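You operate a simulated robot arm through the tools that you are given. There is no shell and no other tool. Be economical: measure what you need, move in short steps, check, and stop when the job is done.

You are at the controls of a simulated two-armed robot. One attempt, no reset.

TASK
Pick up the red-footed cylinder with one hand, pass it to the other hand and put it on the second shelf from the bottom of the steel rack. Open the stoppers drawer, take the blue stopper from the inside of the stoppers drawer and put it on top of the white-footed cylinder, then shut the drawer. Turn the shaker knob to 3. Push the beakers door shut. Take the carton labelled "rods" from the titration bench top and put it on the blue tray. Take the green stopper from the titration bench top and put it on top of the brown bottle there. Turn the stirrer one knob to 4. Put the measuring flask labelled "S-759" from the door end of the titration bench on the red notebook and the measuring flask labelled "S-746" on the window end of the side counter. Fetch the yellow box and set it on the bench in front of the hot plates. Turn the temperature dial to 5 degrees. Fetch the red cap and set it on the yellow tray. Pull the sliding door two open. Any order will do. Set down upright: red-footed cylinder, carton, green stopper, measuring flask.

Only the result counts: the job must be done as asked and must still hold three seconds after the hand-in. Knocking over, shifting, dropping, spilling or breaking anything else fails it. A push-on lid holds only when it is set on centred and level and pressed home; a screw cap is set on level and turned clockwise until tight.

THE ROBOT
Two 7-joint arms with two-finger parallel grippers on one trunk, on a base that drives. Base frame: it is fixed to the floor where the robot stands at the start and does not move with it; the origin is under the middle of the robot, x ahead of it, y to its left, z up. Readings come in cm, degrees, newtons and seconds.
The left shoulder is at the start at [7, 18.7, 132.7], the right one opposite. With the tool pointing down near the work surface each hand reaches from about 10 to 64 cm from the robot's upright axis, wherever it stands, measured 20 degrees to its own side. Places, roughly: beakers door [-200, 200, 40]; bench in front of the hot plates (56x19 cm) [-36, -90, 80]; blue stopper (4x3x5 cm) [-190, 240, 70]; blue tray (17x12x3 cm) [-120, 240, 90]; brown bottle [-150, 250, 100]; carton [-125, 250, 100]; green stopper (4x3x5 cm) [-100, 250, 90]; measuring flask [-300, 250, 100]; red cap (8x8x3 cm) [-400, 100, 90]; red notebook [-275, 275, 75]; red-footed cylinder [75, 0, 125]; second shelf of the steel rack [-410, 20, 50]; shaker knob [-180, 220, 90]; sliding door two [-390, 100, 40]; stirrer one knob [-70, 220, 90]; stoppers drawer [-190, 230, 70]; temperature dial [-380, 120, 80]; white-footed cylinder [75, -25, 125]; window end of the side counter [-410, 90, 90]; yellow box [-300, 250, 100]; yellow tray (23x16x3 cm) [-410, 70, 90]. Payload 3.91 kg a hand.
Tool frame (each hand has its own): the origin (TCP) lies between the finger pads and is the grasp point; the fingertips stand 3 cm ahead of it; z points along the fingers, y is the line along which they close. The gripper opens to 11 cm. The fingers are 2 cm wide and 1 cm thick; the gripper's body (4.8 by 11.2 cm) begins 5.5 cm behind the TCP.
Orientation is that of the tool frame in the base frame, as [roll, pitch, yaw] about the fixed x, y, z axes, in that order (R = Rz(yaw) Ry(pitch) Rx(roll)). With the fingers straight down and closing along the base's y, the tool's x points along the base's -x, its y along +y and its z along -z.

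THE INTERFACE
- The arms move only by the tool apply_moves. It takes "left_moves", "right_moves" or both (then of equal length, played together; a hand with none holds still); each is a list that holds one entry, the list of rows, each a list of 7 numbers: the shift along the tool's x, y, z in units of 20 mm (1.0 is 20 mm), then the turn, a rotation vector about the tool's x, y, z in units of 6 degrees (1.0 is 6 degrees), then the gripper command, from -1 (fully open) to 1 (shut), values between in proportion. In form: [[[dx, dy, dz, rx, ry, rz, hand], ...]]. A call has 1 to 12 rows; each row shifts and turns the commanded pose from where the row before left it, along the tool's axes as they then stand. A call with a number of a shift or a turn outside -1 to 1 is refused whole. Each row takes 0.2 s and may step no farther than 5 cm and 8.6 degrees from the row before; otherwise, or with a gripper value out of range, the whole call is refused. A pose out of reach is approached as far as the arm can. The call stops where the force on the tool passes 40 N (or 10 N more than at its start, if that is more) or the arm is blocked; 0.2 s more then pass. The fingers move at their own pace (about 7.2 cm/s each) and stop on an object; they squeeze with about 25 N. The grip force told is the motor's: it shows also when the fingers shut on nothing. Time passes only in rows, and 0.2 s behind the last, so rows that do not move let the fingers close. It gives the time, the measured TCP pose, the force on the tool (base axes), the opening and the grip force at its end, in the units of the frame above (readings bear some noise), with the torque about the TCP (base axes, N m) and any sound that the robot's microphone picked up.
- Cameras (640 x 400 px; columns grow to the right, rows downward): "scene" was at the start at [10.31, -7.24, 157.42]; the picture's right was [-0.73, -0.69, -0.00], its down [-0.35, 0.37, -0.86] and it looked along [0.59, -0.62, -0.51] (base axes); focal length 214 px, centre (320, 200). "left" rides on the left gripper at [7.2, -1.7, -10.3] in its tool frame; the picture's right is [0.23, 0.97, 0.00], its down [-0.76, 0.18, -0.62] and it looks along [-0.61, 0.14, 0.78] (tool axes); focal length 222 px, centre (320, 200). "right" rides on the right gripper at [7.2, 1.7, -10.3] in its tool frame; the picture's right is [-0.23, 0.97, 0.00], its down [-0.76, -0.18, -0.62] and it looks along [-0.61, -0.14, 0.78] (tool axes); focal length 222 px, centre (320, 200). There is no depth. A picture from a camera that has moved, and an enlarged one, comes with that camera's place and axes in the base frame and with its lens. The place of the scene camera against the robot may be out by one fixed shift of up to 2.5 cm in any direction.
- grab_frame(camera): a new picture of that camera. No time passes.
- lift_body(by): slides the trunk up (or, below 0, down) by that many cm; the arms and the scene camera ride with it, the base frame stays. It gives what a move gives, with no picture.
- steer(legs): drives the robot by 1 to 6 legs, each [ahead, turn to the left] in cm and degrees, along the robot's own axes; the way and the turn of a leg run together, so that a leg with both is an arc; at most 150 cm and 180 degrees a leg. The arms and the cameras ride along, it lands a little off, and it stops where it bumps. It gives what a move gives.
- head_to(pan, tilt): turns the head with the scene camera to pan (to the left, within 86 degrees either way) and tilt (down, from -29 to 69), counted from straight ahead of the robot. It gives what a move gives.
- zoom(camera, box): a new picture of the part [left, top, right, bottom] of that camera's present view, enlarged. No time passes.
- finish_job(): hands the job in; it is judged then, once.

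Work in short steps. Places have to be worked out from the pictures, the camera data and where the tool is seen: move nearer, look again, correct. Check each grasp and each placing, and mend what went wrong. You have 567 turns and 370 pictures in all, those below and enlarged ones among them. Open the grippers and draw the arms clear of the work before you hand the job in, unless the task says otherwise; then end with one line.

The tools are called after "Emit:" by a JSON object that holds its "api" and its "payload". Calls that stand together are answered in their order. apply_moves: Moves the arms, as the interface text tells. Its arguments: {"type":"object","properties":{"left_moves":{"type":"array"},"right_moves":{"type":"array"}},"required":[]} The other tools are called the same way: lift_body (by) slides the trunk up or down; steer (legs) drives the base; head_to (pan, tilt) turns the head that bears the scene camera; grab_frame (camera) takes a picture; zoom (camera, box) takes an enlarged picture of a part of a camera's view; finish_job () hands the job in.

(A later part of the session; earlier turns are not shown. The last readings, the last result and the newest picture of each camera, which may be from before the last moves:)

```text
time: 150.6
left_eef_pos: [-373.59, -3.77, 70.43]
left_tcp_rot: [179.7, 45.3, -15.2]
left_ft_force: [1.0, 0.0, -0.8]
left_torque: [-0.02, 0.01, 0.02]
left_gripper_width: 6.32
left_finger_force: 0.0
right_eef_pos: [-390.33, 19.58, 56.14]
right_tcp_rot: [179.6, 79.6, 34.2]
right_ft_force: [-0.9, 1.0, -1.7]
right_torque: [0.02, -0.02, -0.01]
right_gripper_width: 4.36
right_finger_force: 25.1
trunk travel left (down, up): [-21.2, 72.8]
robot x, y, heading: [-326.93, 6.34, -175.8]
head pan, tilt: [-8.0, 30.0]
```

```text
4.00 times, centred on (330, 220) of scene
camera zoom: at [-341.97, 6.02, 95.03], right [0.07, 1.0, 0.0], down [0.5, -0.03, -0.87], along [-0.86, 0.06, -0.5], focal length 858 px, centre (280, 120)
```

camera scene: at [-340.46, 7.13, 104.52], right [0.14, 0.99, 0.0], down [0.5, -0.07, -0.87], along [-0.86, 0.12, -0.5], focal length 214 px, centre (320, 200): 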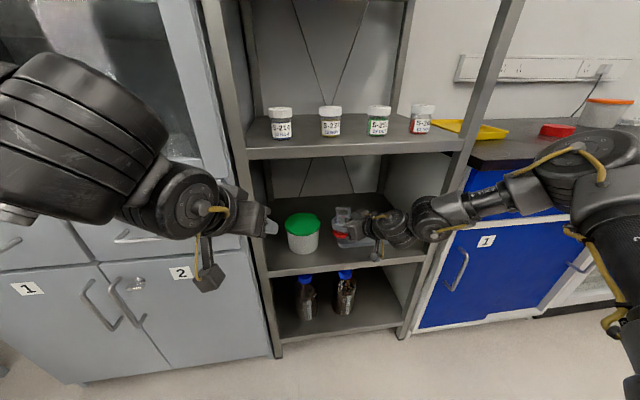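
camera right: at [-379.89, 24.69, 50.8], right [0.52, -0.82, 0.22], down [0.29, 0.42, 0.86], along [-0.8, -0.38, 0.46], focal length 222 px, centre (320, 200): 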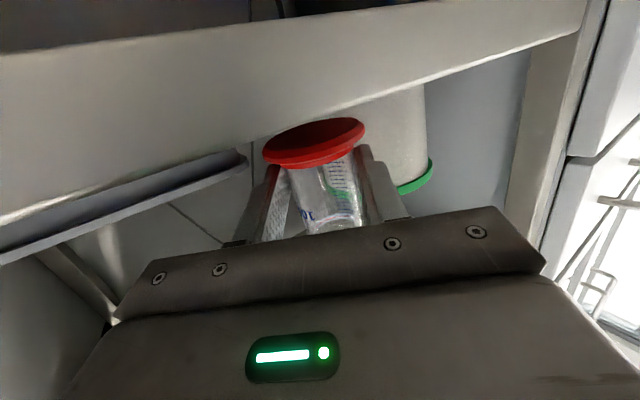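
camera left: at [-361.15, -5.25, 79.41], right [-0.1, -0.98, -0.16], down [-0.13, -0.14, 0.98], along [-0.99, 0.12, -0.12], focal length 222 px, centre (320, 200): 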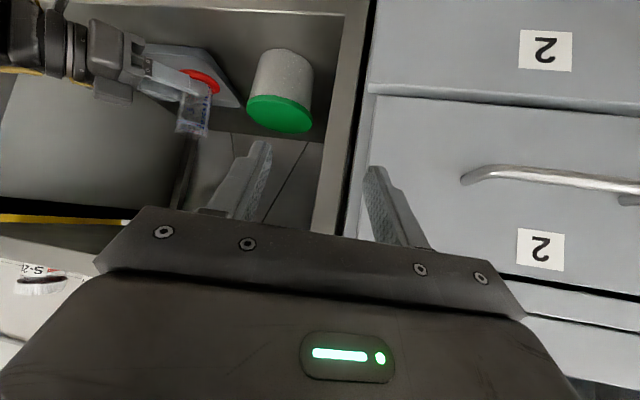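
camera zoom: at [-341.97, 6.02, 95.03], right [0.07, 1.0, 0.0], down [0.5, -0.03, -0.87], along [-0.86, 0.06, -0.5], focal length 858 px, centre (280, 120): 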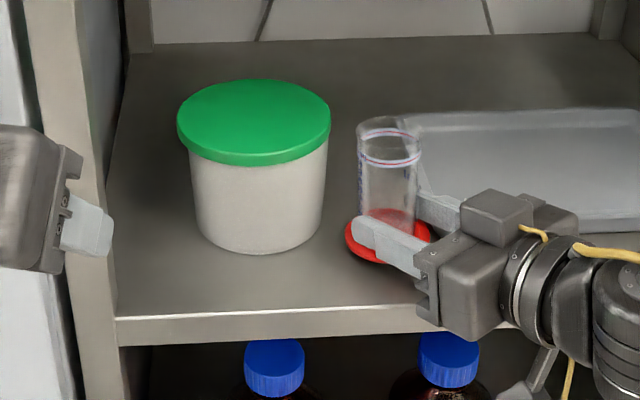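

About 1.5–2 cm to go; continue down carefully.

Emit:
{"api": "lift_body", "payload": {"by": -1.2}}

Emit:
{"api": "lift_body", "payload": {"by": -0.5}}

```text
time: 151.2
left_eef_pos: [-373.57, -3.79, 69.02]
left_tcp_rot: [179.7, 45.2, -15.2]
left_ft_force: [0.3, 0.6, -0.6]
left_torque: [-0.02, -0.01, -0.01]
left_gripper_width: 6.33
left_finger_force: 0.0
right_eef_pos: [-390.27, 19.59, 55.07]
right_tcp_rot: [179.6, 79.7, 34.2]
right_ft_force: [0.6, -0.7, -0.4]
right_torque: [-0.01, 0.01, -0.02]
right_gripper_width: 4.38
right_finger_force: 25.3
trunk travel left (down, up): [-20.0, 74.0]
robot x, y, heading: [-327.0, 6.3, -175.9]
head pan, tilt: [-8.0, 30.0]
```

```text
time: 151.7
left_eef_pos: [-373.49, -3.81, 68.71]
left_tcp_rot: [179.7, 45.4, -15.2]
left_ft_force: [-0.5, -0.6, -0.2]
left_torque: [-0.02, -0.02, 0.01]
left_gripper_width: 6.33
left_finger_force: 0.0
right_eef_pos: [-390.21, 19.54, 54.91]
right_tcp_rot: [179.7, 80.1, 34.1]
right_ft_force: [-0.3, 1.1, 15.1]
right_torque: [-0.42, 0.62, -0.1]
right_gripper_width: 4.38
right_finger_force: 25.3
trunk travel left (down, up): [-19.5, 74.5]
robot x, y, heading: [-326.96, 6.58, -176.0]
head pan, tilt: [-8.0, 30.0]
```

Contact at the shelf. Press 0.4 cm more to square it, and look before opening.

Emit:
{"api": "lift_body", "payload": {"by": -0.4}}

Emit:
{"api": "zoom", "payload": {"camera": "scene", "box": [290, 190, 390, 252]}}

Emit:
{"api": "grab_frame", "payload": {"camera": "right"}}

```text
time: 152.2
left_eef_pos: [-373.41, -3.93, 68.22]
left_tcp_rot: [179.7, 45.6, -15.3]
left_ft_force: [-0.5, 0.5, -1.3]
left_torque: [0.01, -0.01, 0.03]
left_gripper_width: 6.33
left_finger_force: 0.0
right_eef_pos: [-390.22, 19.6, 54.53]
right_tcp_rot: [179.9, 80.1, 34.5]
right_ft_force: [-3.0, 5.3, 23.1]
right_torque: [-0.25, 0.6, -0.09]
right_gripper_width: 4.37
right_finger_force: 25.0
trunk travel left (down, up): [-19.1, 74.9]
robot x, y, heading: [-327.28, 6.69, -175.9]
head pan, tilt: [-8.0, 30.0]
```

```text
6.40 times, centred on (340, 221) of scene
camera zoom: at [-341.79, 6.02, 92.98], right [0.07, 1.0, 0.0], down [0.5, -0.03, -0.87], along [-0.87, 0.06, -0.5], focal length 1373 px, centre (192, 66)
```

zoom: 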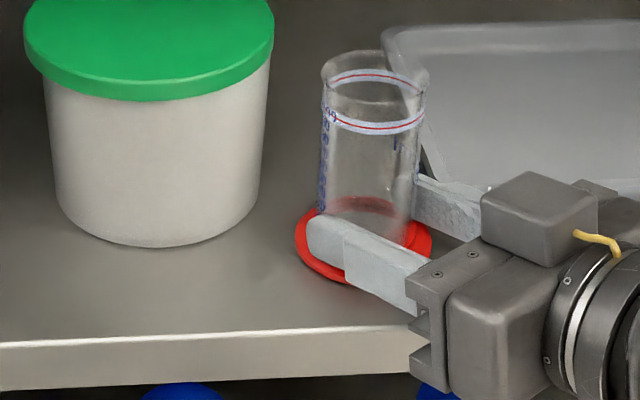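

```text
288 pictures are left
camera right: at [-379.88, 24.69, 48.95], right [0.52, -0.82, 0.22], down [0.3, 0.42, 0.86], along [-0.8, -0.38, 0.46], focal length 222 px, centre (320, 200)
```

right: 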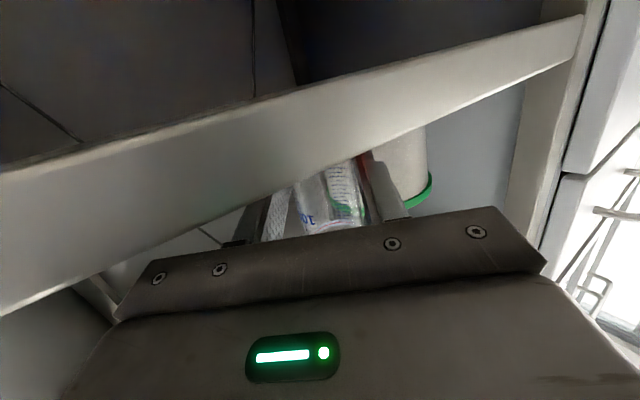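

The foot now stands on the shelf, clear of tray and cup. Relieve the pressure and open.

Emit:
{"api": "lift_body", "payload": {"by": 0.5}}

Emit:
{"api": "apply_moves", "payload": {"right_moves": [[[0, 0, 0, 0, 0, 0, 0.15], [0, 0, 0, 0, 0, 0, 0], [0, 0, 0, 0, 0, 0, -0.15], [0, 0, 0, 0, 0, 0, -0.15]]]}}

Emit:
{"api": "zoom", "payload": {"camera": "scene", "box": [290, 190, 390, 252]}}

```text
time: 152.8
left_eef_pos: [-373.58, -3.92, 68.76]
left_tcp_rot: [179.7, 45.4, -15.2]
left_ft_force: [0.1, 0.4, 0.1]
left_torque: [0.0, 0.01, 0.0]
left_gripper_width: 6.36
left_finger_force: 0.2
right_eef_pos: [-390.16, 19.56, 54.55]
right_tcp_rot: [179.8, 79.5, 34.4]
right_ft_force: [-1.0, 1.0, 6.8]
right_torque: [-0.17, 0.36, -0.11]
right_gripper_width: 4.33
right_finger_force: 25.5
trunk travel left (down, up): [-19.6, 74.4]
robot x, y, heading: [-326.76, 6.04, -176.1]
head pan, tilt: [-8.0, 30.0]
```

```text
time: 153.8
left_eef_pos: [-373.6, -3.78, 68.67]
left_tcp_rot: [179.7, 45.3, -15.2]
left_ft_force: [0.5, -0.5, 0.0]
left_torque: [-0.06, 0.01, -0.01]
left_gripper_width: 6.35
left_finger_force: 0.1
right_eef_pos: [-390.34, 19.55, 54.7]
right_tcp_rot: [179.4, 79.7, 34.2]
right_ft_force: [-0.3, -0.7, 0.6]
right_torque: [0.02, -0.02, -0.01]
right_gripper_width: 6.31
right_finger_force: 0.1
trunk travel left (down, up): [-19.6, 74.4]
robot x, y, heading: [-327.2, 6.25, -175.9]
head pan, tilt: [-8.0, 30.0]
```

```text
6.40 times, centred on (340, 221) of scene
camera zoom: at [-341.99, 6.03, 93.43], right [0.07, 1.0, 0.0], down [0.5, -0.03, -0.87], along [-0.86, 0.06, -0.5], focal length 1373 px, centre (192, 66)
```

zoom: 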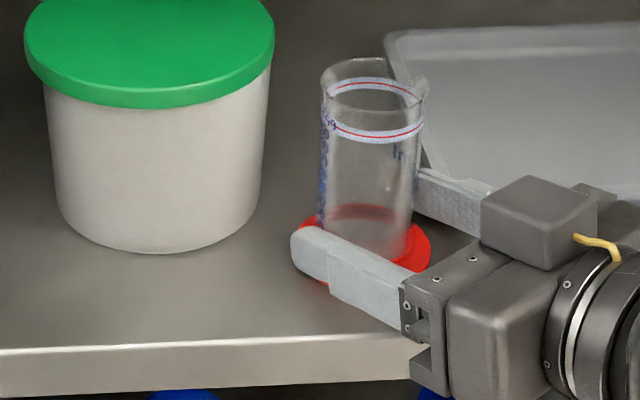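

Upright and stable. Withdraw the right hand along its axis, then back the robot off.

Emit:
{"api": "apply_moves", "payload": {"right_moves": [[[0, 0, -0.5, 0, 0, 0, -0.15], [0, 0, -0.8, 0, 0, 0, -0.15], [0, 0, -1, 0, 0, 0, -0.15], [0, 0, -1, 0, 0, 0, -0.15], [0, 0, -1, 0, 0, 0, -0.15], [0, 0, -1, 0, 0, 0, -0.15]]]}}

Emit:
{"api": "zoom", "payload": {"camera": "scene", "box": [270, 170, 430, 270]}}

```text
time: 155.2
left_eef_pos: [-373.67, -3.88, 68.69]
left_tcp_rot: [179.7, 45.3, -15.0]
left_ft_force: [0.2, -0.5, 0.1]
left_torque: [0.0, 0.02, -0.03]
left_gripper_width: 6.31
left_finger_force: 0.1
right_eef_pos: [-381.71, 25.43, 56.51]
right_tcp_rot: [179.7, 79.5, 34.4]
right_ft_force: [-1.0, 0.9, 0.3]
right_torque: [0.01, 0.02, -0.02]
right_gripper_width: 6.35
right_finger_force: 0.0
trunk travel left (down, up): [-19.6, 74.4]
robot x, y, heading: [-326.96, 6.5, -176.2]
head pan, tilt: [-8.0, 30.0]
```

```text
4.00 times, centred on (350, 220) of scene
camera zoom: at [-341.98, 6.04, 93.43], right [0.07, 1.0, 0.0], down [0.5, -0.03, -0.87], along [-0.86, 0.06, -0.5], focal length 858 px, centre (200, 120)
```

zoom: 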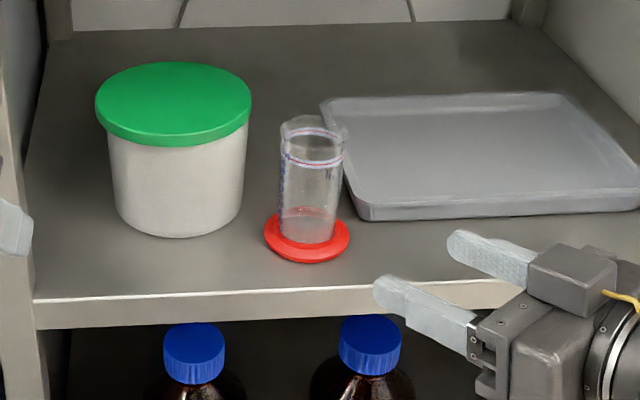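

Red cylinder is placed. Back off 35 cm, raise the trunk and look at the side counter.

Emit:
{"api": "steer", "payload": {"legs": [[-35, 0]]}}

Emit:
{"api": "lift_body", "payload": {"by": 40}}

Emit:
{"api": "lift_body", "payload": {"by": 15}}

Emit:
{"api": "head_to", "payload": {"pan": -45, "tilt": 30}}

Emit:
{"api": "grab_frame", "payload": {"camera": "scene"}}

```text
time: 157.4
left_eef_pos: [-339.16, -1.44, 68.76]
left_tcp_rot: [179.7, 45.3, -14.9]
left_ft_force: [0.3, 0.4, 0.1]
left_torque: [0.01, -0.01, 0.01]
left_gripper_width: 6.35
left_finger_force: 0.1
right_eef_pos: [-347.43, 27.74, 56.46]
right_tcp_rot: [179.7, 79.7, 34.6]
right_ft_force: [-0.3, 0.3, 0.8]
right_torque: [0.0, 0.0, -0.01]
right_gripper_width: 6.33
right_finger_force: 0.1
trunk travel left (down, up): [-19.6, 74.4]
robot x, y, heading: [-292.6, 9.36, -175.4]
head pan, tilt: [-8.0, 30.0]
```

```text
time: 161.2
left_eef_pos: [-339.17, -1.44, 108.65]
left_tcp_rot: [179.6, 45.3, -14.9]
left_ft_force: [-0.5, -0.2, -0.5]
left_torque: [0.0, 0.02, 0.03]
left_gripper_width: 6.34
left_finger_force: 0.1
right_eef_pos: [-347.46, 27.78, 96.59]
right_tcp_rot: [179.5, 79.7, 34.6]
right_ft_force: [0.3, 0.3, 0.2]
right_torque: [0.02, 0.03, 0.01]
right_gripper_width: 6.37
right_finger_force: 0.1
trunk travel left (down, up): [-59.6, 34.4]
robot x, y, heading: [-292.39, 9.11, -175.5]
head pan, tilt: [-8.0, 30.0]
```

```text
time: 163.0
left_eef_pos: [-339.07, -1.52, 123.7]
left_tcp_rot: [179.7, 45.2, -14.9]
left_ft_force: [0.9, 0.3, 0.2]
left_torque: [-0.01, 0.01, 0.0]
left_gripper_width: 6.34
left_finger_force: 0.0
right_eef_pos: [-347.48, 27.75, 111.57]
right_tcp_rot: [179.5, 79.7, 34.4]
right_ft_force: [-0.4, -0.7, -0.4]
right_torque: [0.0, -0.03, 0.02]
right_gripper_width: 6.32
right_finger_force: 0.1
trunk travel left (down, up): [-74.6, 19.4]
robot x, y, heading: [-292.86, 9.01, -175.4]
head pan, tilt: [-8.0, 30.0]
```

```text
time: 164.0
left_eef_pos: [-339.06, -1.46, 123.64]
left_tcp_rot: [179.7, 45.4, -14.9]
left_ft_force: [-0.2, -0.3, 0.4]
left_torque: [-0.01, 0.03, -0.01]
left_gripper_width: 6.32
left_finger_force: 0.0
right_eef_pos: [-347.55, 27.79, 111.53]
right_tcp_rot: [179.5, 79.7, 34.5]
right_ft_force: [0.0, 0.2, -0.5]
right_torque: [-0.02, -0.02, -0.01]
right_gripper_width: 6.34
right_finger_force: 0.0
trunk travel left (down, up): [-74.6, 19.4]
robot x, y, heading: [-292.72, 8.87, -175.7]
head pan, tilt: [-45.0, 30.0]
```

```text
285 pictures are left
camera scene: at [-305.47, 13.84, 148.43], right [0.65, 0.76, 0.0], down [0.38, -0.32, -0.87], along [-0.66, 0.56, -0.5], focal length 214 px, centre (320, 200)
```

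scene: 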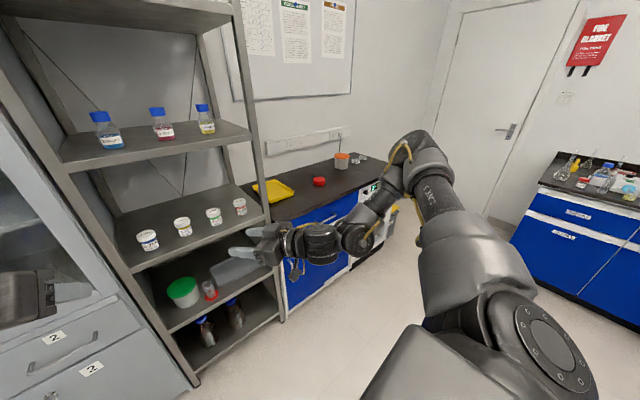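

I bring both tools to pointing down before going to the side counter.

Emit:
{"api": "apply_moves", "payload": {"left_moves": [[[0, 0, 0, 0, 0.75, 0, -0.15], [0, 0, 0, 0, 0.75, 0, -0.15], [0, 0, 0, 0, 0.75, 0, -0.15], [0, 0, 0, 0, 0.75, 0, -0.15], [0, 0, 0, 0, 0.75, 0, -0.15], [0, 0, 0, 0, 0.75, 0, -0.15], [0, 0, 0, 0, 0.75, 0, -0.15], [0, 0, 0, 0, 0.75, 0, -0.15], [0, 0, 0, 0, 0.75, 0, -0.15], [0, 0, 0, 0, 0.75, 0, -0.15], [0, 0, 0, 0, 0, 0, -0.15], [0, 0, 0, 0, 0, 0, -0.15]]], "right_moves": [[[0, 0, 0, 0, 1, 0, -0.5], [0, 0, 0, 0, 1, 0, -0.5], [0, 0, 0, 0, 1, 0, -0.5], [0, 0, 0, 0, 1, 0, -0.5], [0, 0, 0, 0, 1, 0, -0.5], [0, 0, 0, 0, 1, 0, -0.5], [0, 0, 0, 0, 1, 0, -0.5], [0, 0, 0, 0, 1, 0, -0.5], [0, 0, 0, 0, 1, 0, -0.5], [0, 0, 0, 0, 1, 0, -0.5], [0, 0, 0, 0, 1, 0, -0.5], [0, 0, 0, 0, 1, 0, -0.5]]]}}

Emit:
{"api": "steer", "payload": {"legs": [[0, -85], [72, 0], [0, 80]]}}

Emit:
{"api": "head_to", "payload": {"pan": 0, "tilt": 35}}

Emit:
{"api": "grab_frame", "payload": {"camera": "scene"}}

```text
time: 166.6
left_eef_pos: [-336.94, 2.65, 121.06]
left_tcp_rot: [178.7, 1.6, -17.3]
left_ft_force: [0.1, 0.3, 0.5]
left_torque: [-0.05, -0.02, 0.0]
left_gripper_width: 6.35
left_finger_force: 0.0
left hand out of reach, approached as far as the arm can: row 1, 2, 5, 6, 7, 8, 9, 10
right_eef_pos: [-347.47, 27.83, 111.46]
right_tcp_rot: [179.8, 7.5, 34.9]
right_ft_force: [0.0, 0.9, 0.5]
right_torque: [-0.03, -0.01, 0.0]
right_gripper_width: 8.26
right_finger_force: 0.0
trunk travel left (down, up): [-74.6, 19.4]
robot x, y, heading: [-292.81, 9.28, -175.6]
head pan, tilt: [-45.0, 30.0]
```

```text
time: 177.7
left_eef_pos: [-347.59, 79.75, 121.15]
left_tcp_rot: [178.8, 1.7, -24.1]
left_ft_force: [0.1, -0.1, 0.6]
left_torque: [-0.01, -0.01, 0.01]
left_gripper_width: 6.35
left_finger_force: 0.1
right_eef_pos: [-355.03, 105.84, 111.44]
right_tcp_rot: [180.0, 7.7, 28.1]
right_ft_force: [-0.1, -1.1, 0.3]
right_torque: [-0.02, -0.03, -0.02]
right_gripper_width: 8.25
right_finger_force: 0.1
trunk travel left (down, up): [-74.6, 19.4]
robot x, y, heading: [-302.7, 80.64, 177.4]
head pan, tilt: [-45.0, 30.0]
```

```text
time: 178.8
left_eef_pos: [-347.59, 79.7, 121.2]
left_tcp_rot: [178.7, 1.7, -24.2]
left_ft_force: [-0.3, 0.3, -1.4]
left_torque: [0.0, 0.03, -0.04]
left_gripper_width: 6.34
left_finger_force: 0.0
right_eef_pos: [-355.07, 105.92, 111.49]
right_tcp_rot: [179.9, 7.7, 28.1]
right_ft_force: [0.3, -0.2, 0.3]
right_torque: [0.01, -0.01, 0.0]
right_gripper_width: 8.22
right_finger_force: 0.0
trunk travel left (down, up): [-74.6, 19.4]
robot x, y, heading: [-302.61, 80.81, 177.6]
head pan, tilt: [0.0, 35.0]
```

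```text
284 pictures are left
camera scene: at [-317.64, 80.69, 147.65], right [0.04, 1.0, 0.0], down [0.57, -0.02, -0.82], along [-0.82, 0.04, -0.57], focal length 214 px, centre (320, 200)
```

scene: 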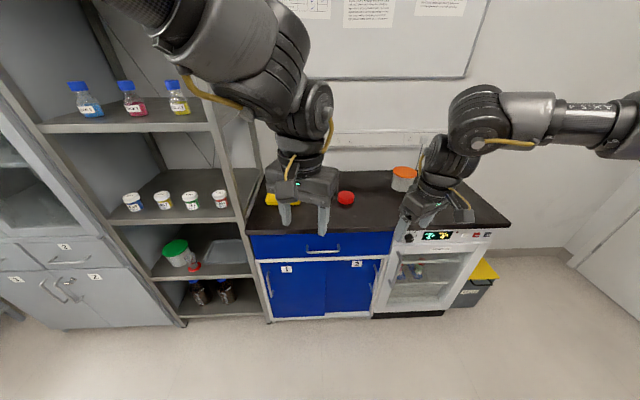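

I drive 43 cm up to the side counter and look down at the cap and tray.

Emit:
{"api": "steer", "payload": {"legs": [[43, 2.4]]}}

Emit:
{"api": "head_to", "payload": {"pan": 0, "tilt": 50}}

Emit:
{"api": "grab_frame", "payload": {"camera": "scene"}}

Emit:
{"api": "grab_frame", "payload": {"camera": "left"}}

```text
time: 181.4
left_eef_pos: [-391.12, 78.77, 121.2]
left_tcp_rot: [178.8, 1.7, -21.7]
left_ft_force: [-0.4, 0.6, 0.0]
left_torque: [-0.04, -0.01, -0.02]
left_gripper_width: 6.33
left_finger_force: 0.2
right_eef_pos: [-399.56, 104.68, 111.59]
right_tcp_rot: [179.8, 7.7, 30.4]
right_ft_force: [-0.2, -0.1, 0.4]
right_torque: [-0.02, -0.01, 0.01]
right_gripper_width: 8.27
right_finger_force: 0.1
trunk travel left (down, up): [-74.6, 19.4]
robot x, y, heading: [-346.64, 81.76, 180.0]
head pan, tilt: [0.0, 35.0]
```

```text
time: 182.2
left_eef_pos: [-391.2, 78.78, 121.11]
left_tcp_rot: [178.7, 1.5, -21.8]
left_ft_force: [-0.1, -0.1, 0.1]
left_torque: [-0.01, -0.02, 0.03]
left_gripper_width: 6.33
left_finger_force: 0.0
right_eef_pos: [-399.73, 104.68, 111.4]
right_tcp_rot: [179.9, 7.7, 30.4]
right_ft_force: [-0.6, -0.5, -0.5]
right_torque: [0.06, 0.0, 0.02]
right_gripper_width: 8.25
right_finger_force: 0.1
trunk travel left (down, up): [-74.6, 19.4]
robot x, y, heading: [-346.71, 81.37, 179.8]
head pan, tilt: [0.0, 50.0]
```

```text
283 pictures are left
camera scene: at [-360.31, 81.06, 145.48], right [0.0, 1.0, 0.0], down [0.77, 0.0, -0.64], along [-0.64, 0.0, -0.77], focal length 214 px, centre (320, 200)
```

scene: 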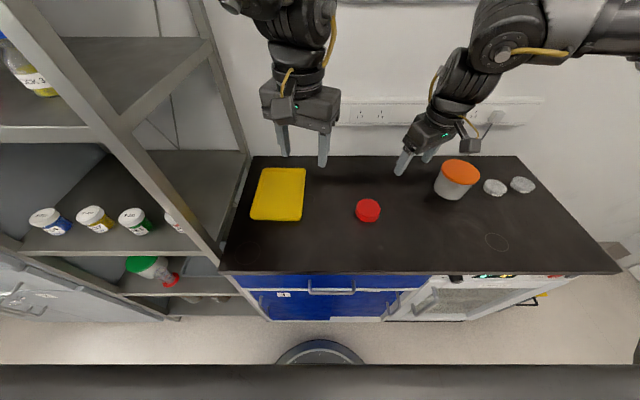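

```text
282 pictures are left
camera left: at [-383.49, 77.87, 131.2], right [-0.15, -0.99, 0.02], down [-0.75, 0.12, 0.65], along [-0.64, 0.09, -0.76], focal length 222 px, centre (320, 200)
```

left: 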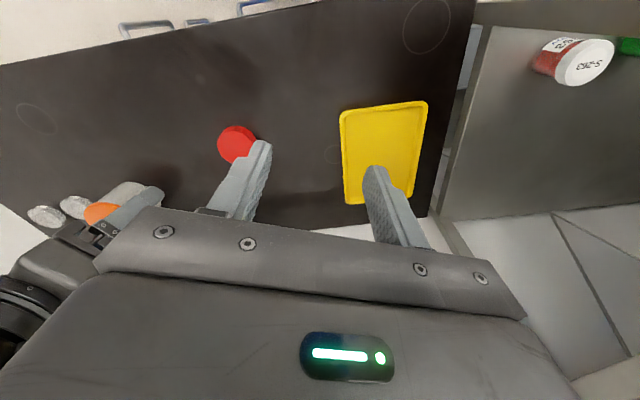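

Cap at about (-399, 95), counter top z≈91. Raise the right hand out of the way and bring the left above the cap.

Emit:
{"api": "apply_moves", "payload": {"right_moves": [[[0, 0, -1, 0, 0, 0, -0.5], [0, 0, -1, 0, 0, 0, -0.5], [0, 0, -1, 0, 0, 0, -0.5], [0, 0, -1, 0, 0, 0, -0.5], [0, 0, -1, 0, 0, 0, -0.5], [0, -1, -1, 0, 0, 0, -0.5], [0, -1, 0, 0, 0, 0, -0.5], [0, -1, 0, 0, 0, 0, -0.5], [0, -1, 0, 0, 0, 0, -0.5], [0, -1, 0, 0, 0, 0, -0.5]]]}}

Emit:
{"api": "apply_moves", "payload": {"left_moves": [[[-0.667, -0.606, 0.6, 0, 0, 0, -1], [-0.667, -0.606, 0.6, 0, 0, 0, -1], [-0.667, -0.606, 0.6, 0, 0, 0, -1], [-0.667, -0.606, 0.6, 0, 0, 0, -1], [-0.667, -0.606, 0.6, 0, 0, 0, -1], [-0.667, -0.606, 0.6, 0, 0, 0, -1], [-0.667, -0.606, 0.6, 0, 0, 0, -1], [-0.667, -0.606, 0.6, 0, 0, 0, -1], [-0.667, -0.606, 0.6, 0, 0, 0, -1], [-0.667, -0.606, 0.6, 0, 0, 0, -1]]]}}

Emit:
{"api": "grab_frame", "payload": {"camera": "left"}}

```text
time: 184.4
left_eef_pos: [-391.15, 78.77, 121.08]
left_tcp_rot: [178.7, 1.6, -21.8]
left_ft_force: [-0.5, 0.2, 0.6]
left_torque: [-0.02, 0.01, 0.02]
left_gripper_width: 6.3
left_finger_force: 0.0
right_eef_pos: [-403.21, 114.6, 123.14]
right_tcp_rot: [179.9, 7.7, 30.4]
right_ft_force: [-0.5, -0.3, -0.3]
right_torque: [-0.02, -0.01, 0.0]
right_gripper_width: 8.27
right_finger_force: 0.0
right hand out of reach, approached as far as the arm can: row 5
trunk travel left (down, up): [-74.6, 19.4]
robot x, y, heading: [-346.73, 81.68, 179.8]
head pan, tilt: [0.0, 50.0]
```

```text
time: 186.8
left_eef_pos: [-398.35, 89.03, 112.51]
left_tcp_rot: [-177.3, 2.9, -18.2]
left_ft_force: [-0.2, -0.3, 0.2]
left_torque: [-0.01, 0.0, 0.02]
left_gripper_width: 10.99
left_finger_force: 0.1
left hand out of reach, approached as far as the arm can: row 8, 9, 10
right_eef_pos: [-403.04, 114.48, 123.26]
right_tcp_rot: [179.8, 7.7, 30.4]
right_ft_force: [-0.8, 0.2, -0.2]
right_torque: [0.0, -0.01, 0.03]
right_gripper_width: 8.22
right_finger_force: 0.0
trunk travel left (down, up): [-74.6, 19.4]
robot x, y, heading: [-346.98, 81.57, 180.2]
head pan, tilt: [0.0, 50.0]
stopped in row 10 (left hand): the arm was blocked; the commanded pose is now the measured one
```

```text
281 pictures are left
camera left: at [-390.63, 87.83, 122.47], right [-0.09, -0.99, -0.06], down [-0.76, 0.03, 0.65], along [-0.65, 0.1, -0.76], focal length 222 px, centre (320, 200)
```

left: 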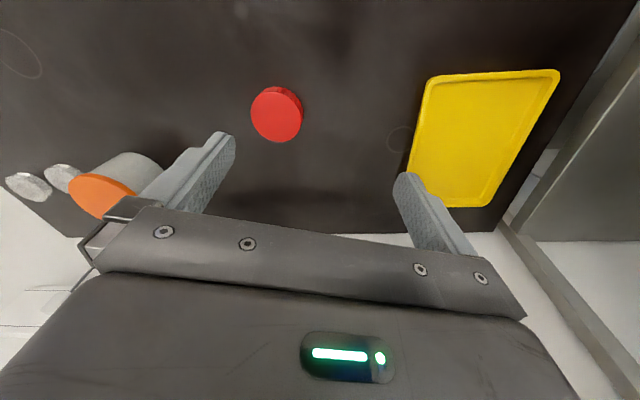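

The left arm was blocked by something; look at it.

Emit:
{"api": "head_to", "payload": {"pan": 25, "tilt": 25}}

Emit:
{"api": "grab_frame", "payload": {"camera": "scene"}}

```text
time: 187.7
left_eef_pos: [-398.4, 89.04, 112.61]
left_tcp_rot: [-177.3, 3.0, -18.1]
left_ft_force: [-0.2, -0.4, 0.2]
left_torque: [0.0, -0.02, 0.01]
left_gripper_width: 11.0
left_finger_force: 0.1
right_eef_pos: [-403.2, 114.54, 123.38]
right_tcp_rot: [-180.0, 7.8, 30.4]
right_ft_force: [-0.2, 0.6, 0.1]
right_torque: [0.02, 0.03, 0.02]
right_gripper_width: 8.25
right_finger_force: 0.0
trunk travel left (down, up): [-74.6, 19.4]
robot x, y, heading: [-346.53, 81.59, 180.1]
head pan, tilt: [25.0, 25.0]
```

```text
280 pictures are left
camera scene: at [-360.9, 77.19, 149.22], right [-0.42, 0.91, 0.0], down [0.38, 0.18, -0.91], along [-0.82, -0.38, -0.42], focal length 214 px, centre (320, 200)
```

scene: 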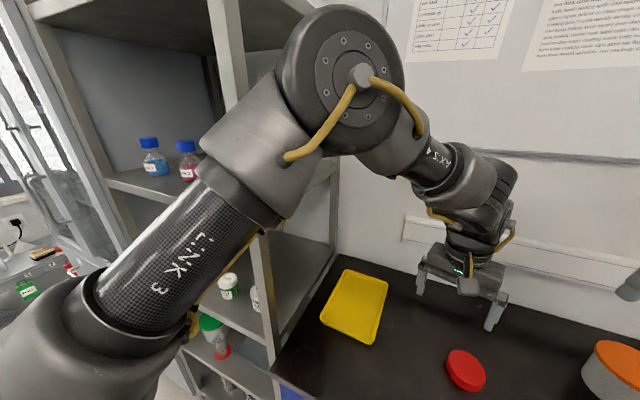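

The left elbow is up against the rack post, so I retreat with the left arm and use the right arm for the cap instead.

Emit:
{"api": "apply_moves", "payload": {"left_moves": [[[0.667, 0.5, -0.6, 0, 0, 0, -1], [0.667, 0.5, -0.6, 0, 0, 0, -1], [0.667, 0.5, -0.6, 0, 0, 0, -1], [0.667, 0.5, -0.6, 0, 0, 0, -1], [0.667, 0.5, -0.6, 0, 0, 0, -1], [0.667, 0.5, -0.6, 0, 0, 0, -1], [0.667, 0.5, -0.6, 0, 0, 0, -1]]]}}

Emit:
{"api": "grab_frame", "payload": {"camera": "scene"}}

```text
time: 189.3
left_eef_pos: [-391.27, 78.89, 120.07]
left_tcp_rot: [-177.5, 3.0, -18.4]
left_ft_force: [-0.1, -0.1, 0.1]
left_torque: [0.02, 0.01, -0.05]
left_gripper_width: 11.0
left_finger_force: 0.1
right_eef_pos: [-403.0, 114.45, 123.42]
right_tcp_rot: [180.0, 7.8, 30.3]
right_ft_force: [0.6, -0.2, 1.0]
right_torque: [0.04, 0.03, 0.0]
right_gripper_width: 8.28
right_finger_force: 0.0
trunk travel left (down, up): [-74.6, 19.4]
robot x, y, heading: [-346.54, 81.25, 179.9]
head pan, tilt: [25.0, 25.0]
```

```text
279 pictures are left
camera scene: at [-360.77, 77.06, 149.24], right [-0.42, 0.91, 0.0], down [0.38, 0.18, -0.91], along [-0.82, -0.38, -0.42], focal length 214 px, centre (320, 200)
```

scene: 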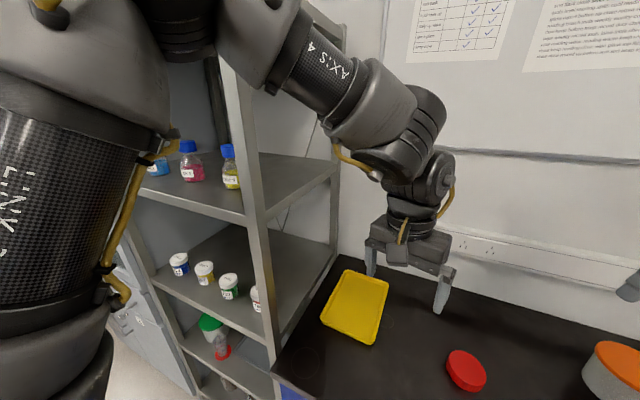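

Pull the left hand back and up, out of the workspace.

Emit:
{"api": "apply_moves", "payload": {"left_moves": [[[0.95, 0.3, -0.5, 0, 0, 0, -1], [0.95, 0.3, -0.5, 0, 0, 0, -1], [0.95, 0.3, -0.5, 0, 0, 0, -1], [0.95, 0.3, -0.5, 0, 0, 0, -1], [0.95, 0.3, -0.5, 0, 0, 0, -1], [0.95, 0.3, -0.5, 0, 0, 0, -1], [0.95, 0.3, -0.5, 0, 0, 0, -1]]]}}

Emit:
{"api": "head_to", "payload": {"pan": 0, "tilt": 45}}

Emit:
{"api": "grab_frame", "payload": {"camera": "scene"}}

Emit:
{"api": "grab_frame", "payload": {"camera": "right"}}

```text
time: 190.9
left_eef_pos: [-379.82, 70.38, 125.87]
left_tcp_rot: [-177.4, 3.1, -18.4]
left_ft_force: [0.3, -0.7, 0.9]
left_torque: [0.0, 0.05, -0.02]
left_gripper_width: 11.0
left_finger_force: 0.1
right_eef_pos: [-403.03, 114.47, 123.28]
right_tcp_rot: [-180.0, 7.7, 30.3]
right_ft_force: [0.2, -0.1, -0.2]
right_torque: [0.02, 0.03, 0.0]
right_gripper_width: 8.25
right_finger_force: 0.1
trunk travel left (down, up): [-74.6, 19.4]
robot x, y, heading: [-346.66, 81.68, 179.8]
head pan, tilt: [25.0, 25.0]
```

```text
time: 191.8
left_eef_pos: [-379.93, 70.42, 125.96]
left_tcp_rot: [-177.4, 3.1, -18.5]
left_ft_force: [0.0, -0.6, 0.2]
left_torque: [0.02, 0.01, 0.02]
left_gripper_width: 10.98
left_finger_force: 0.0
right_eef_pos: [-403.11, 114.62, 123.24]
right_tcp_rot: [179.9, 7.7, 30.5]
right_ft_force: [0.0, 0.4, -0.3]
right_torque: [0.0, -0.01, -0.02]
right_gripper_width: 8.25
right_finger_force: 0.0
trunk travel left (down, up): [-74.6, 19.4]
robot x, y, heading: [-346.28, 81.78, 179.9]
head pan, tilt: [0.0, 45.0]
```

```text
278 pictures are left
camera scene: at [-360.69, 81.08, 146.17], right [0.0, 1.0, 0.0], down [0.71, 0.0, -0.71], along [-0.71, 0.0, -0.71], focal length 214 px, centre (320, 200)
```

scene: 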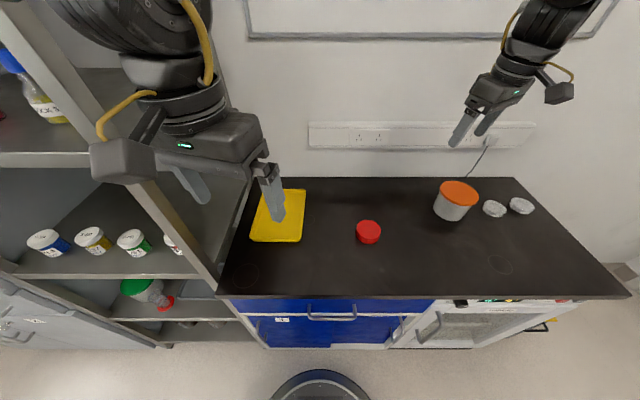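

```text
277 pictures are left
camera right: at [-394.86, 117.48, 132.41], right [0.3, -0.95, 0.03], down [-0.67, -0.19, 0.72], along [-0.68, -0.24, -0.69], focal length 222 px, centre (320, 200)
```

right: 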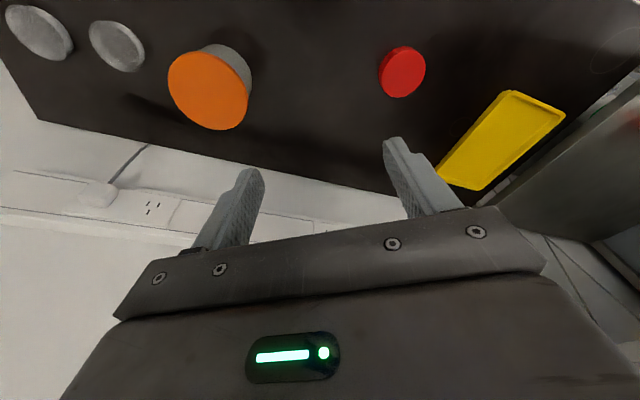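

Cap refined: (-402.2, 97.8), counter z≈85. Level the right tool and bring it above the cap.

Emit:
{"api": "apply_moves", "payload": {"right_moves": [[[0, 0, 0, 0, 0.64, 0, -1], [0, 0, 0, 0, 0.64, 0, -1], [-0.38, 0.74, 0.9, 0, 0, 0, -1], [-0.38, 0.74, 0.9, 0, 0, 0, -1], [-0.38, 0.74, 0.9, 0, 0, 0, -1], [-0.38, 0.74, 0.9, 0, 0, 0, -1], [-0.38, 0.74, 0.9, 0, 0, 0, -1], [-0.38, 0.74, 0.9, 0, 0, 0, -1], [-0.38, 0.74, 0.9, 0, 0, 0, -1], [-0.38, 0.74, 0.9, 0, 0, 0, -1], [-0.38, 0.74, 0.9, 0, 0, 0, -1], [-0.38, 0.74, 0.9, 0, 0, 0, -1]]]}}

Emit:
{"api": "grab_frame", "payload": {"camera": "right"}}

```text
time: 194.4
left_eef_pos: [-379.97, 70.53, 125.97]
left_tcp_rot: [-177.5, 3.0, -18.4]
left_ft_force: [0.5, 0.7, 0.4]
left_torque: [0.03, 0.02, 0.02]
left_gripper_width: 11.0
left_finger_force: 0.1
right_eef_pos: [-395.2, 105.42, 103.83]
right_tcp_rot: [179.8, 0.2, 30.4]
right_ft_force: [-0.3, 0.4, 0.5]
right_torque: [0.02, 0.03, -0.01]
right_gripper_width: 11.02
right_finger_force: 0.0
right hand out of reach, approached as far as the arm can: row 1, 2, 7, 8, 9, 10, 11, 12
trunk travel left (down, up): [-74.6, 19.4]
robot x, y, heading: [-346.39, 81.8, 179.7]
head pan, tilt: [0.0, 45.0]
```

```text
276 pictures are left
camera right: at [-388.09, 107.68, 114.03], right [0.3, -0.95, 0.0], down [-0.75, -0.23, 0.62], along [-0.6, -0.19, -0.78], focal length 222 px, centre (320, 200)
```

right: 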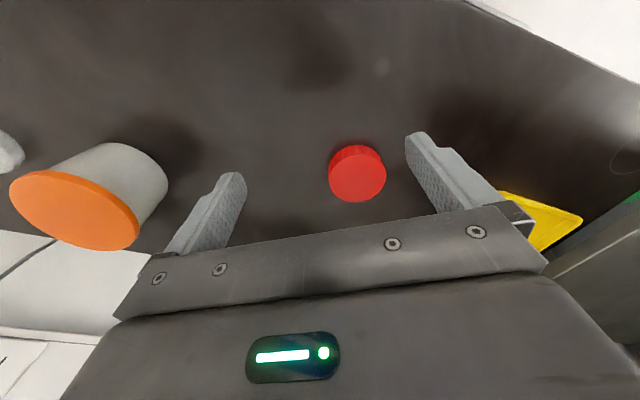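

Cap confirmed at (-402.3, 97.8). Yaw the hand a bit further left to free the wrist and continue.

Emit:
{"api": "apply_moves", "payload": {"right_moves": [[[0, 0, 0, 0, 0, -0.83, -1], [0, 0, 0, 0, 0, -0.83, -1], [0, 0, 0, 0, 0, -0.83, -1], [-0.75, 0, 0.4, 0, 0, 0, -1], [-0.75, 0, 0.4, 0, 0, 0, -1], [-0.75, 0, 0.4, 0, 0, 0, -1], [-0.75, 0, 0.4, 0, 0, 0, -1], [-0.75, 0, 0.4, 0, 0, 0, -1], [-0.75, 0, 0.4, 0, 0, 0, -1], [-0.75, 0, 0.4, 0, 0, 0, -1]]]}}

Emit:
{"api": "grab_frame", "payload": {"camera": "right"}}

```text
time: 196.6
left_eef_pos: [-379.93, 70.54, 125.88]
left_tcp_rot: [-177.5, 3.0, -18.5]
left_ft_force: [-0.6, -1.0, 0.0]
left_torque: [-0.02, -0.01, 0.01]
left_gripper_width: 11.01
left_finger_force: 0.1
right_eef_pos: [-397.24, 107.42, 101.75]
right_tcp_rot: [179.8, 0.1, 45.4]
right_ft_force: [-0.3, 0.7, -0.7]
right_torque: [-0.01, 0.01, -0.02]
right_gripper_width: 11.0
right_finger_force: 0.1
right hand out of reach, approached as far as the arm can: row 4, 5, 6, 7, 8, 9, 10
trunk travel left (down, up): [-74.6, 19.4]
robot x, y, heading: [-346.49, 81.76, 179.8]
head pan, tilt: [0.0, 45.0]
```

```text
275 pictures are left
camera right: at [-390.93, 111.36, 111.81], right [0.53, -0.85, 0.0], down [-0.66, -0.41, 0.63], along [-0.53, -0.34, -0.78], focal length 222 px, centre (320, 200)
```

right: 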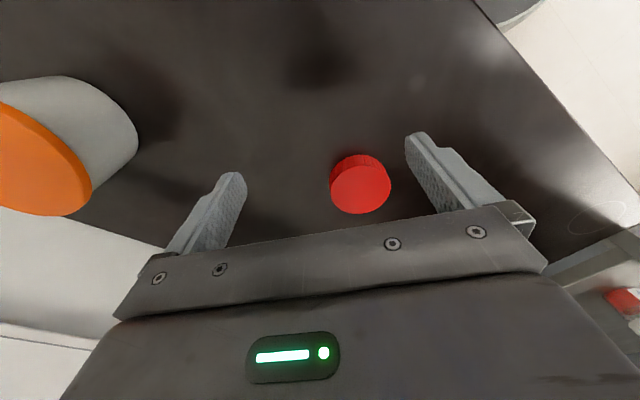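

I reset the command with a tiny base move, raise the trunk 12 cm, and try again going down first.

Emit:
{"api": "lift_body", "payload": {"by": 12}}

Emit:
{"api": "steer", "payload": {"legs": [[-0.5, 0]]}}

Emit:
{"api": "apply_moves", "payload": {"right_moves": [[[0, 0, 1, 0, 0, 0, -1], [0, 0, 1, 0, 0, 0, -1], [0, 0, 1, 0, 0, 0, -1], [0, 0, 1, 0, 0, 0, -1], [0, 0, 1, 0, 0, 0, -1], [0, 0, 1, 0, 0, 0, -1]]]}}

Emit:
{"api": "apply_moves", "payload": {"right_moves": [[[-0.5, 0.5, 0, 0, 0, 0, -1], [-0.5, 0.5, 0, 0, 0, 0, -1]]]}}

```text
time: 198.1
left_eef_pos: [-379.97, 70.51, 137.92]
left_tcp_rot: [-177.5, 3.0, -18.4]
left_ft_force: [-0.4, -0.1, 0.4]
left_torque: [0.01, -0.04, 0.02]
left_gripper_width: 11.0
left_finger_force: 0.1
right_eef_pos: [-397.26, 107.41, 113.7]
right_tcp_rot: [179.8, 0.2, 45.4]
right_ft_force: [0.6, 0.3, 1.1]
right_torque: [-0.02, -0.01, -0.02]
right_gripper_width: 11.0
right_finger_force: 0.1
trunk travel left (down, up): [-86.6, 7.4]
robot x, y, heading: [-346.61, 81.41, 180.0]
head pan, tilt: [0.0, 45.0]
```

```text
time: 198.8
left_eef_pos: [-379.56, 70.53, 137.91]
left_tcp_rot: [-177.5, 2.9, -18.5]
left_ft_force: [0.0, 0.7, -0.2]
left_torque: [-0.04, 0.04, -0.01]
left_gripper_width: 11.0
left_finger_force: 0.2
right_eef_pos: [-396.88, 107.29, 113.5]
right_tcp_rot: [179.8, 0.2, 45.4]
right_ft_force: [0.1, 0.0, -0.2]
right_torque: [0.01, 0.0, -0.03]
right_gripper_width: 11.0
right_finger_force: 0.2
trunk travel left (down, up): [-86.6, 7.4]
robot x, y, heading: [-346.15, 81.78, 179.6]
head pan, tilt: [0.0, 45.0]
```

```text
time: 200.2
left_eef_pos: [-379.52, 70.54, 137.97]
left_tcp_rot: [-177.5, 3.1, -18.3]
left_ft_force: [0.3, 0.2, -0.3]
left_torque: [0.0, -0.01, 0.01]
left_gripper_width: 10.98
left_finger_force: 0.1
right_eef_pos: [-394.15, 111.52, 104.91]
right_tcp_rot: [179.9, 0.3, 45.2]
right_ft_force: [-0.5, 1.4, -0.2]
right_torque: [-0.01, 0.0, -0.01]
right_gripper_width: 11.0
right_finger_force: 0.0
right hand out of reach, approached as far as the arm can: row 1, 2, 3, 4, 5, 6
trunk travel left (down, up): [-86.6, 7.4]
robot x, y, heading: [-345.92, 82.01, 179.6]
head pan, tilt: [0.0, 45.0]
```

```text
time: 200.8
left_eef_pos: [-379.43, 70.57, 137.91]
left_tcp_rot: [-177.4, 3.1, -18.3]
left_ft_force: [-0.4, -0.4, -0.2]
left_torque: [0.02, -0.02, 0.02]
left_gripper_width: 11.01
left_finger_force: 0.2
right_eef_pos: [-393.42, 109.87, 106.03]
right_tcp_rot: [179.9, 0.2, 45.4]
right_ft_force: [-0.7, -0.8, -0.1]
right_torque: [0.03, 0.0, 0.01]
right_gripper_width: 10.98
right_finger_force: 0.0
right hand out of reach, approached as far as the arm can: row 1, 2
trunk travel left (down, up): [-86.6, 7.4]
robot x, y, heading: [-346.53, 81.52, 180.1]
head pan, tilt: [0.0, 45.0]
```

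Look at the arm shape now.

Emit:
{"api": "head_to", "payload": {"pan": -40, "tilt": 25}}

Emit:
{"api": "grab_frame", "payload": {"camera": "scene"}}

```text
time: 201.9
left_eef_pos: [-379.39, 70.58, 137.89]
left_tcp_rot: [-177.5, 3.0, -18.5]
left_ft_force: [-0.1, 0.3, 1.3]
left_torque: [-0.02, 0.0, 0.03]
left_gripper_width: 11.0
left_finger_force: 0.1
right_eef_pos: [-393.38, 109.97, 106.06]
right_tcp_rot: [179.9, 0.3, 45.4]
right_ft_force: [-0.7, 0.2, -0.6]
right_torque: [0.02, -0.02, 0.03]
right_gripper_width: 10.96
right_finger_force: 0.1
trunk travel left (down, up): [-86.6, 7.4]
robot x, y, heading: [-346.14, 81.96, 179.8]
head pan, tilt: [-40.0, 25.0]
```

```text
274 pictures are left
camera scene: at [-359.1, 86.95, 161.22], right [0.64, 0.77, 0.0], down [0.32, -0.27, -0.91], along [-0.69, 0.58, -0.42], focal length 214 px, centre (320, 200)
```

scene: 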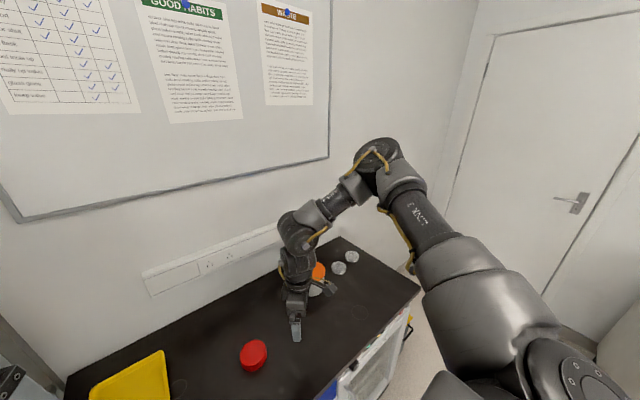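

Try the other hand yaw: rotate the right tool 45° back to the right, then inward.

Emit:
{"api": "steer", "payload": {"legs": [[-0.5, 0]]}}

Emit:
{"api": "apply_moves", "payload": {"right_moves": [[[0, 0, 0, 0, 0, 1, -1], [0, 0, 0, 0, 0, 1, -1], [0, 0, 0, 0, 0, 1, -1], [0, 0, 0, 0, 0, 1, -1], [0, 0, 0, 0, 0, 1, -1], [0, 0, 0, 0, 0, 1, -1], [0, 0, 0, 0, 0, 1, -1]]]}}

Emit:
{"api": "apply_moves", "payload": {"right_moves": [[[0, 0.8, 0, 0, 0, 0, -1], [0, 0.8, 0, 0, 0, 0, -1], [0, 0.8, 0, 0, 0, 0, -1]]]}}

```text
time: 202.6
left_eef_pos: [-379.03, 70.44, 137.89]
left_tcp_rot: [-177.4, 2.8, -18.4]
left_ft_force: [-0.9, 0.4, -0.5]
left_torque: [0.0, -0.02, 0.0]
left_gripper_width: 10.96
left_finger_force: 0.1
right_eef_pos: [-392.97, 109.92, 106.05]
right_tcp_rot: [179.8, 0.2, 45.4]
right_ft_force: [0.1, -0.3, 0.6]
right_torque: [0.03, -0.02, 0.02]
right_gripper_width: 11.02
right_finger_force: 0.1
trunk travel left (down, up): [-86.6, 7.4]
robot x, y, heading: [-345.7, 81.47, 179.8]
head pan, tilt: [-40.0, 25.0]
```

```text
time: 204.2
left_eef_pos: [-378.91, 70.44, 137.95]
left_tcp_rot: [-177.5, 3.0, -18.4]
left_ft_force: [-0.3, 1.2, -0.1]
left_torque: [0.06, 0.01, 0.01]
left_gripper_width: 11.0
left_finger_force: 0.1
right_eef_pos: [-392.86, 109.93, 106.31]
right_tcp_rot: [179.7, 0.0, 3.2]
right_ft_force: [0.8, 0.4, 0.4]
right_torque: [-0.04, 0.01, 0.02]
right_gripper_width: 11.0
right_finger_force: 0.1
trunk travel left (down, up): [-86.6, 7.4]
robot x, y, heading: [-345.44, 81.52, 179.7]
head pan, tilt: [-40.0, 25.0]
```

```text
time: 205.0
left_eef_pos: [-378.88, 70.44, 137.83]
left_tcp_rot: [-177.5, 2.9, -18.4]
left_ft_force: [-0.4, 1.0, 0.4]
left_torque: [-0.05, 0.01, 0.01]
left_gripper_width: 11.01
left_finger_force: 0.1
right_eef_pos: [-391.46, 107.91, 108.11]
right_tcp_rot: [179.6, 0.1, 3.5]
right_ft_force: [1.0, -0.2, 0.1]
right_torque: [0.0, -0.02, 0.01]
right_gripper_width: 10.99
right_finger_force: 0.1
right hand out of reach, approached as far as the arm can: row 1, 2, 3
trunk travel left (down, up): [-86.6, 7.4]
robot x, y, heading: [-345.75, 81.61, 179.9]
head pan, tilt: [-40.0, 25.0]
```

The arm posture is path-dependent: pitching the tool up first helped before. I yaw left, pitch up, move in, then pitch down again.

Emit:
{"api": "steer", "payload": {"legs": [[-0.5, 0]]}}

Emit:
{"api": "apply_moves", "payload": {"right_moves": [[[0, 0, 0, 0, 0, -1, -1], [0, 0, 0, 0, 0, -1, -1], [0, 0, 0, 0, 0, -1, -1], [0, 0, 0, 0, 0, -1, -1], [0, 0, 0, 0, 0, -1, -1], [0, 0, 0, 0, -1, 0, -1], [0, 0, 0, 0, -1, 0, -1], [0, 0, 0, 0, -1, 0, -1], [0, 0, 0, 0, -1, 0, -1], [0, 0, 0, 0, -1, 0, -1], [0, 0, 0, 0, -1, 0, -1], [0, 0, 0, 0, -1, 0, -1]]]}}

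Emit:
{"api": "apply_moves", "payload": {"right_moves": [[[0, 0.8, 0, 0, 0, 0, -1], [0, 0.8, 0, 0, 0, 0, -1], [0, 0.8, 0, 0, 0, 0, -1], [0, 0.8, 0, 0, 0, 0, -1]]]}}

```text
time: 205.7
left_eef_pos: [-378.72, 70.59, 137.87]
left_tcp_rot: [-177.5, 2.9, -18.4]
left_ft_force: [-0.7, -0.5, -0.7]
left_torque: [0.01, -0.03, 0.01]
left_gripper_width: 10.99
left_finger_force: 0.0
right_eef_pos: [-391.02, 107.75, 107.93]
right_tcp_rot: [179.7, 0.1, 3.4]
right_ft_force: [0.6, 0.1, 0.1]
right_torque: [0.0, -0.05, -0.03]
right_gripper_width: 11.02
right_finger_force: 0.1
trunk travel left (down, up): [-86.6, 7.4]
robot x, y, heading: [-345.33, 81.63, 179.9]
head pan, tilt: [-40.0, 25.0]
```

```text
time: 208.3
left_eef_pos: [-378.45, 70.57, 137.93]
left_tcp_rot: [-177.5, 3.0, -18.4]
left_ft_force: [0.4, -0.2, 0.1]
left_torque: [0.03, 0.02, -0.02]
left_gripper_width: 11.0
left_finger_force: 0.1
right_eef_pos: [-390.88, 108.02, 108.11]
right_tcp_rot: [179.6, 42.5, 33.2]
right_ft_force: [0.5, 0.1, 0.4]
right_torque: [-0.02, -0.02, 0.01]
right_gripper_width: 11.0
right_finger_force: 0.0
trunk travel left (down, up): [-86.6, 7.4]
robot x, y, heading: [-345.04, 81.59, 179.9]
head pan, tilt: [-40.0, 25.0]
```

```text
time: 209.3
left_eef_pos: [-378.56, 70.3, 137.95]
left_tcp_rot: [-177.4, 3.1, -18.4]
left_ft_force: [0.2, -0.5, -0.4]
left_torque: [0.02, -0.06, 0.0]
left_gripper_width: 11.0
left_finger_force: 0.0
right_eef_pos: [-387.43, 102.39, 108.14]
right_tcp_rot: [179.7, 42.2, 33.1]
right_ft_force: [0.0, -0.8, -0.6]
right_torque: [0.03, -0.02, -0.03]
right_gripper_width: 11.01
right_finger_force: 0.1
trunk travel left (down, up): [-86.6, 7.4]
robot x, y, heading: [-344.51, 81.37, 179.9]
head pan, tilt: [-40.0, 25.0]
```

With the tool pitched it moves freely. Approach the cap at this 42° pitch.

Emit:
{"api": "apply_moves", "payload": {"right_moves": [[[-0.3, -0.27, 0.945, 0, 0, 0, -1], [-0.3, -0.27, 0.945, 0, 0, 0, -1], [-0.3, -0.27, 0.945, 0, 0, 0, -1], [-0.3, -0.27, 0.945, 0, 0, 0, -1], [-0.3, -0.27, 0.945, 0, 0, 0, -1], [-0.3, -0.27, 0.945, 0, 0, 0, -1], [-0.3, -0.27, 0.945, 0, 0, 0, -1], [-0.3, -0.27, 0.945, 0, 0, 0, -1]]]}}

Emit:
{"api": "apply_moves", "payload": {"right_moves": [[[0, 0, 0, 0, 1, 0, -1], [0, 0, 0, 0, 1, 0, -1], [0, 0, 0, 0, 1, 0, -1]]]}}

Emit:
{"api": "grab_frame", "payload": {"camera": "right"}}

```text
time: 211.1
left_eef_pos: [-378.34, 70.43, 137.86]
left_tcp_rot: [-177.6, 2.9, -18.4]
left_ft_force: [0.3, 0.6, 0.6]
left_torque: [0.0, -0.01, -0.02]
left_gripper_width: 10.97
left_finger_force: 0.1
right_eef_pos: [-398.05, 103.78, 105.95]
right_tcp_rot: [179.7, 42.3, 33.0]
right_ft_force: [0.3, 0.3, -0.1]
right_torque: [0.02, 0.0, 0.03]
right_gripper_width: 11.0
right_finger_force: 0.1
right hand out of reach, approached as far as the arm can: row 1, 2, 3, 4, 5, 6, 7, 8
trunk travel left (down, up): [-86.6, 7.4]
robot x, y, heading: [-345.05, 81.43, 180.0]
head pan, tilt: [-40.0, 25.0]
```

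```text
time: 211.9
left_eef_pos: [-378.43, 70.58, 137.9]
left_tcp_rot: [-177.5, 3.0, -18.4]
left_ft_force: [-0.1, 0.1, -0.4]
left_torque: [0.02, -0.01, 0.0]
left_gripper_width: 11.03
left_finger_force: 0.2
right_eef_pos: [-397.65, 104.23, 106.45]
right_tcp_rot: [179.6, 24.3, 33.1]
right_ft_force: [-0.2, 0.1, 0.2]
right_torque: [-0.02, 0.04, -0.02]
right_gripper_width: 11.02
right_finger_force: 0.1
right hand out of reach, approached as far as the arm can: row 3
trunk travel left (down, up): [-86.6, 7.4]
robot x, y, heading: [-345.19, 81.76, 179.7]
head pan, tilt: [-40.0, 25.0]
```

```text
273 pictures are left
camera right: at [-387.78, 108.82, 112.71], right [0.36, -0.93, 0.1], down [-0.47, -0.09, 0.88], along [-0.81, -0.37, -0.46], focal length 222 px, centre (320, 200)
```

right: 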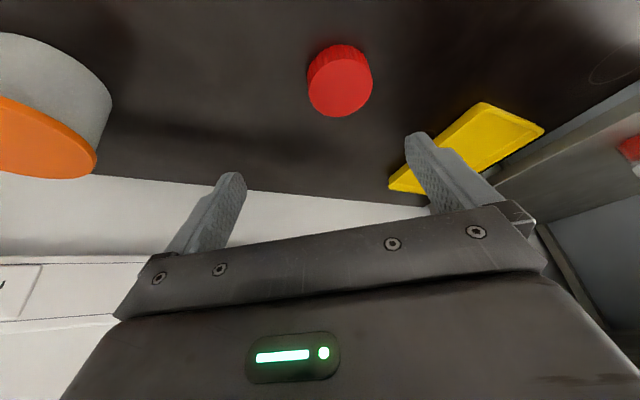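

Orientation is free; lowering is what the arm can't do — so I use the trunk for height and the base for xy. Turn 6.4° left and 1.3 cm ahead.

Emit:
{"api": "steer", "payload": {"legs": [[0, 6.4], [1.3, 0]]}}

Emit:
{"api": "grab_frame", "payload": {"camera": "right"}}

```text
time: 213.2
left_eef_pos: [-377.79, 66.49, 138.03]
left_tcp_rot: [-177.5, 3.2, -12.0]
left_ft_force: [1.0, 0.2, -0.6]
left_torque: [0.01, 0.06, -0.01]
left_gripper_width: 10.99
left_finger_force: 0.0
right_eef_pos: [-400.91, 97.96, 106.7]
right_tcp_rot: [179.9, 24.5, 39.7]
right_ft_force: [0.7, 0.8, 0.3]
right_torque: [0.0, 0.02, 0.02]
right_gripper_width: 10.99
right_finger_force: 0.0
trunk travel left (down, up): [-86.6, 7.4]
robot x, y, heading: [-346.13, 81.62, -173.5]
head pan, tilt: [-40.0, 25.0]
```

```text
272 pictures are left
camera right: at [-391.46, 103.64, 112.88], right [0.46, -0.88, 0.1], down [-0.45, -0.14, 0.88], along [-0.76, -0.45, -0.46], focal length 222 px, centre (320, 200)
```

right: 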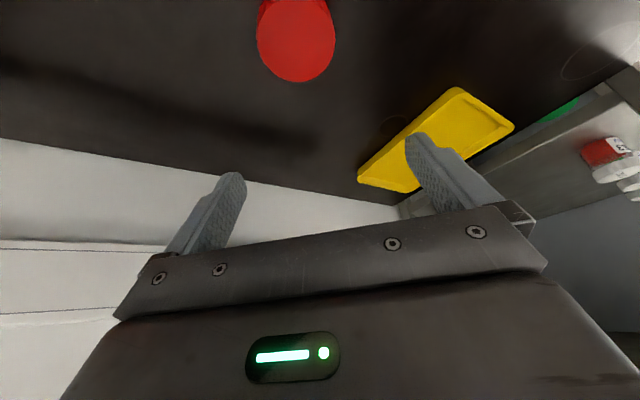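

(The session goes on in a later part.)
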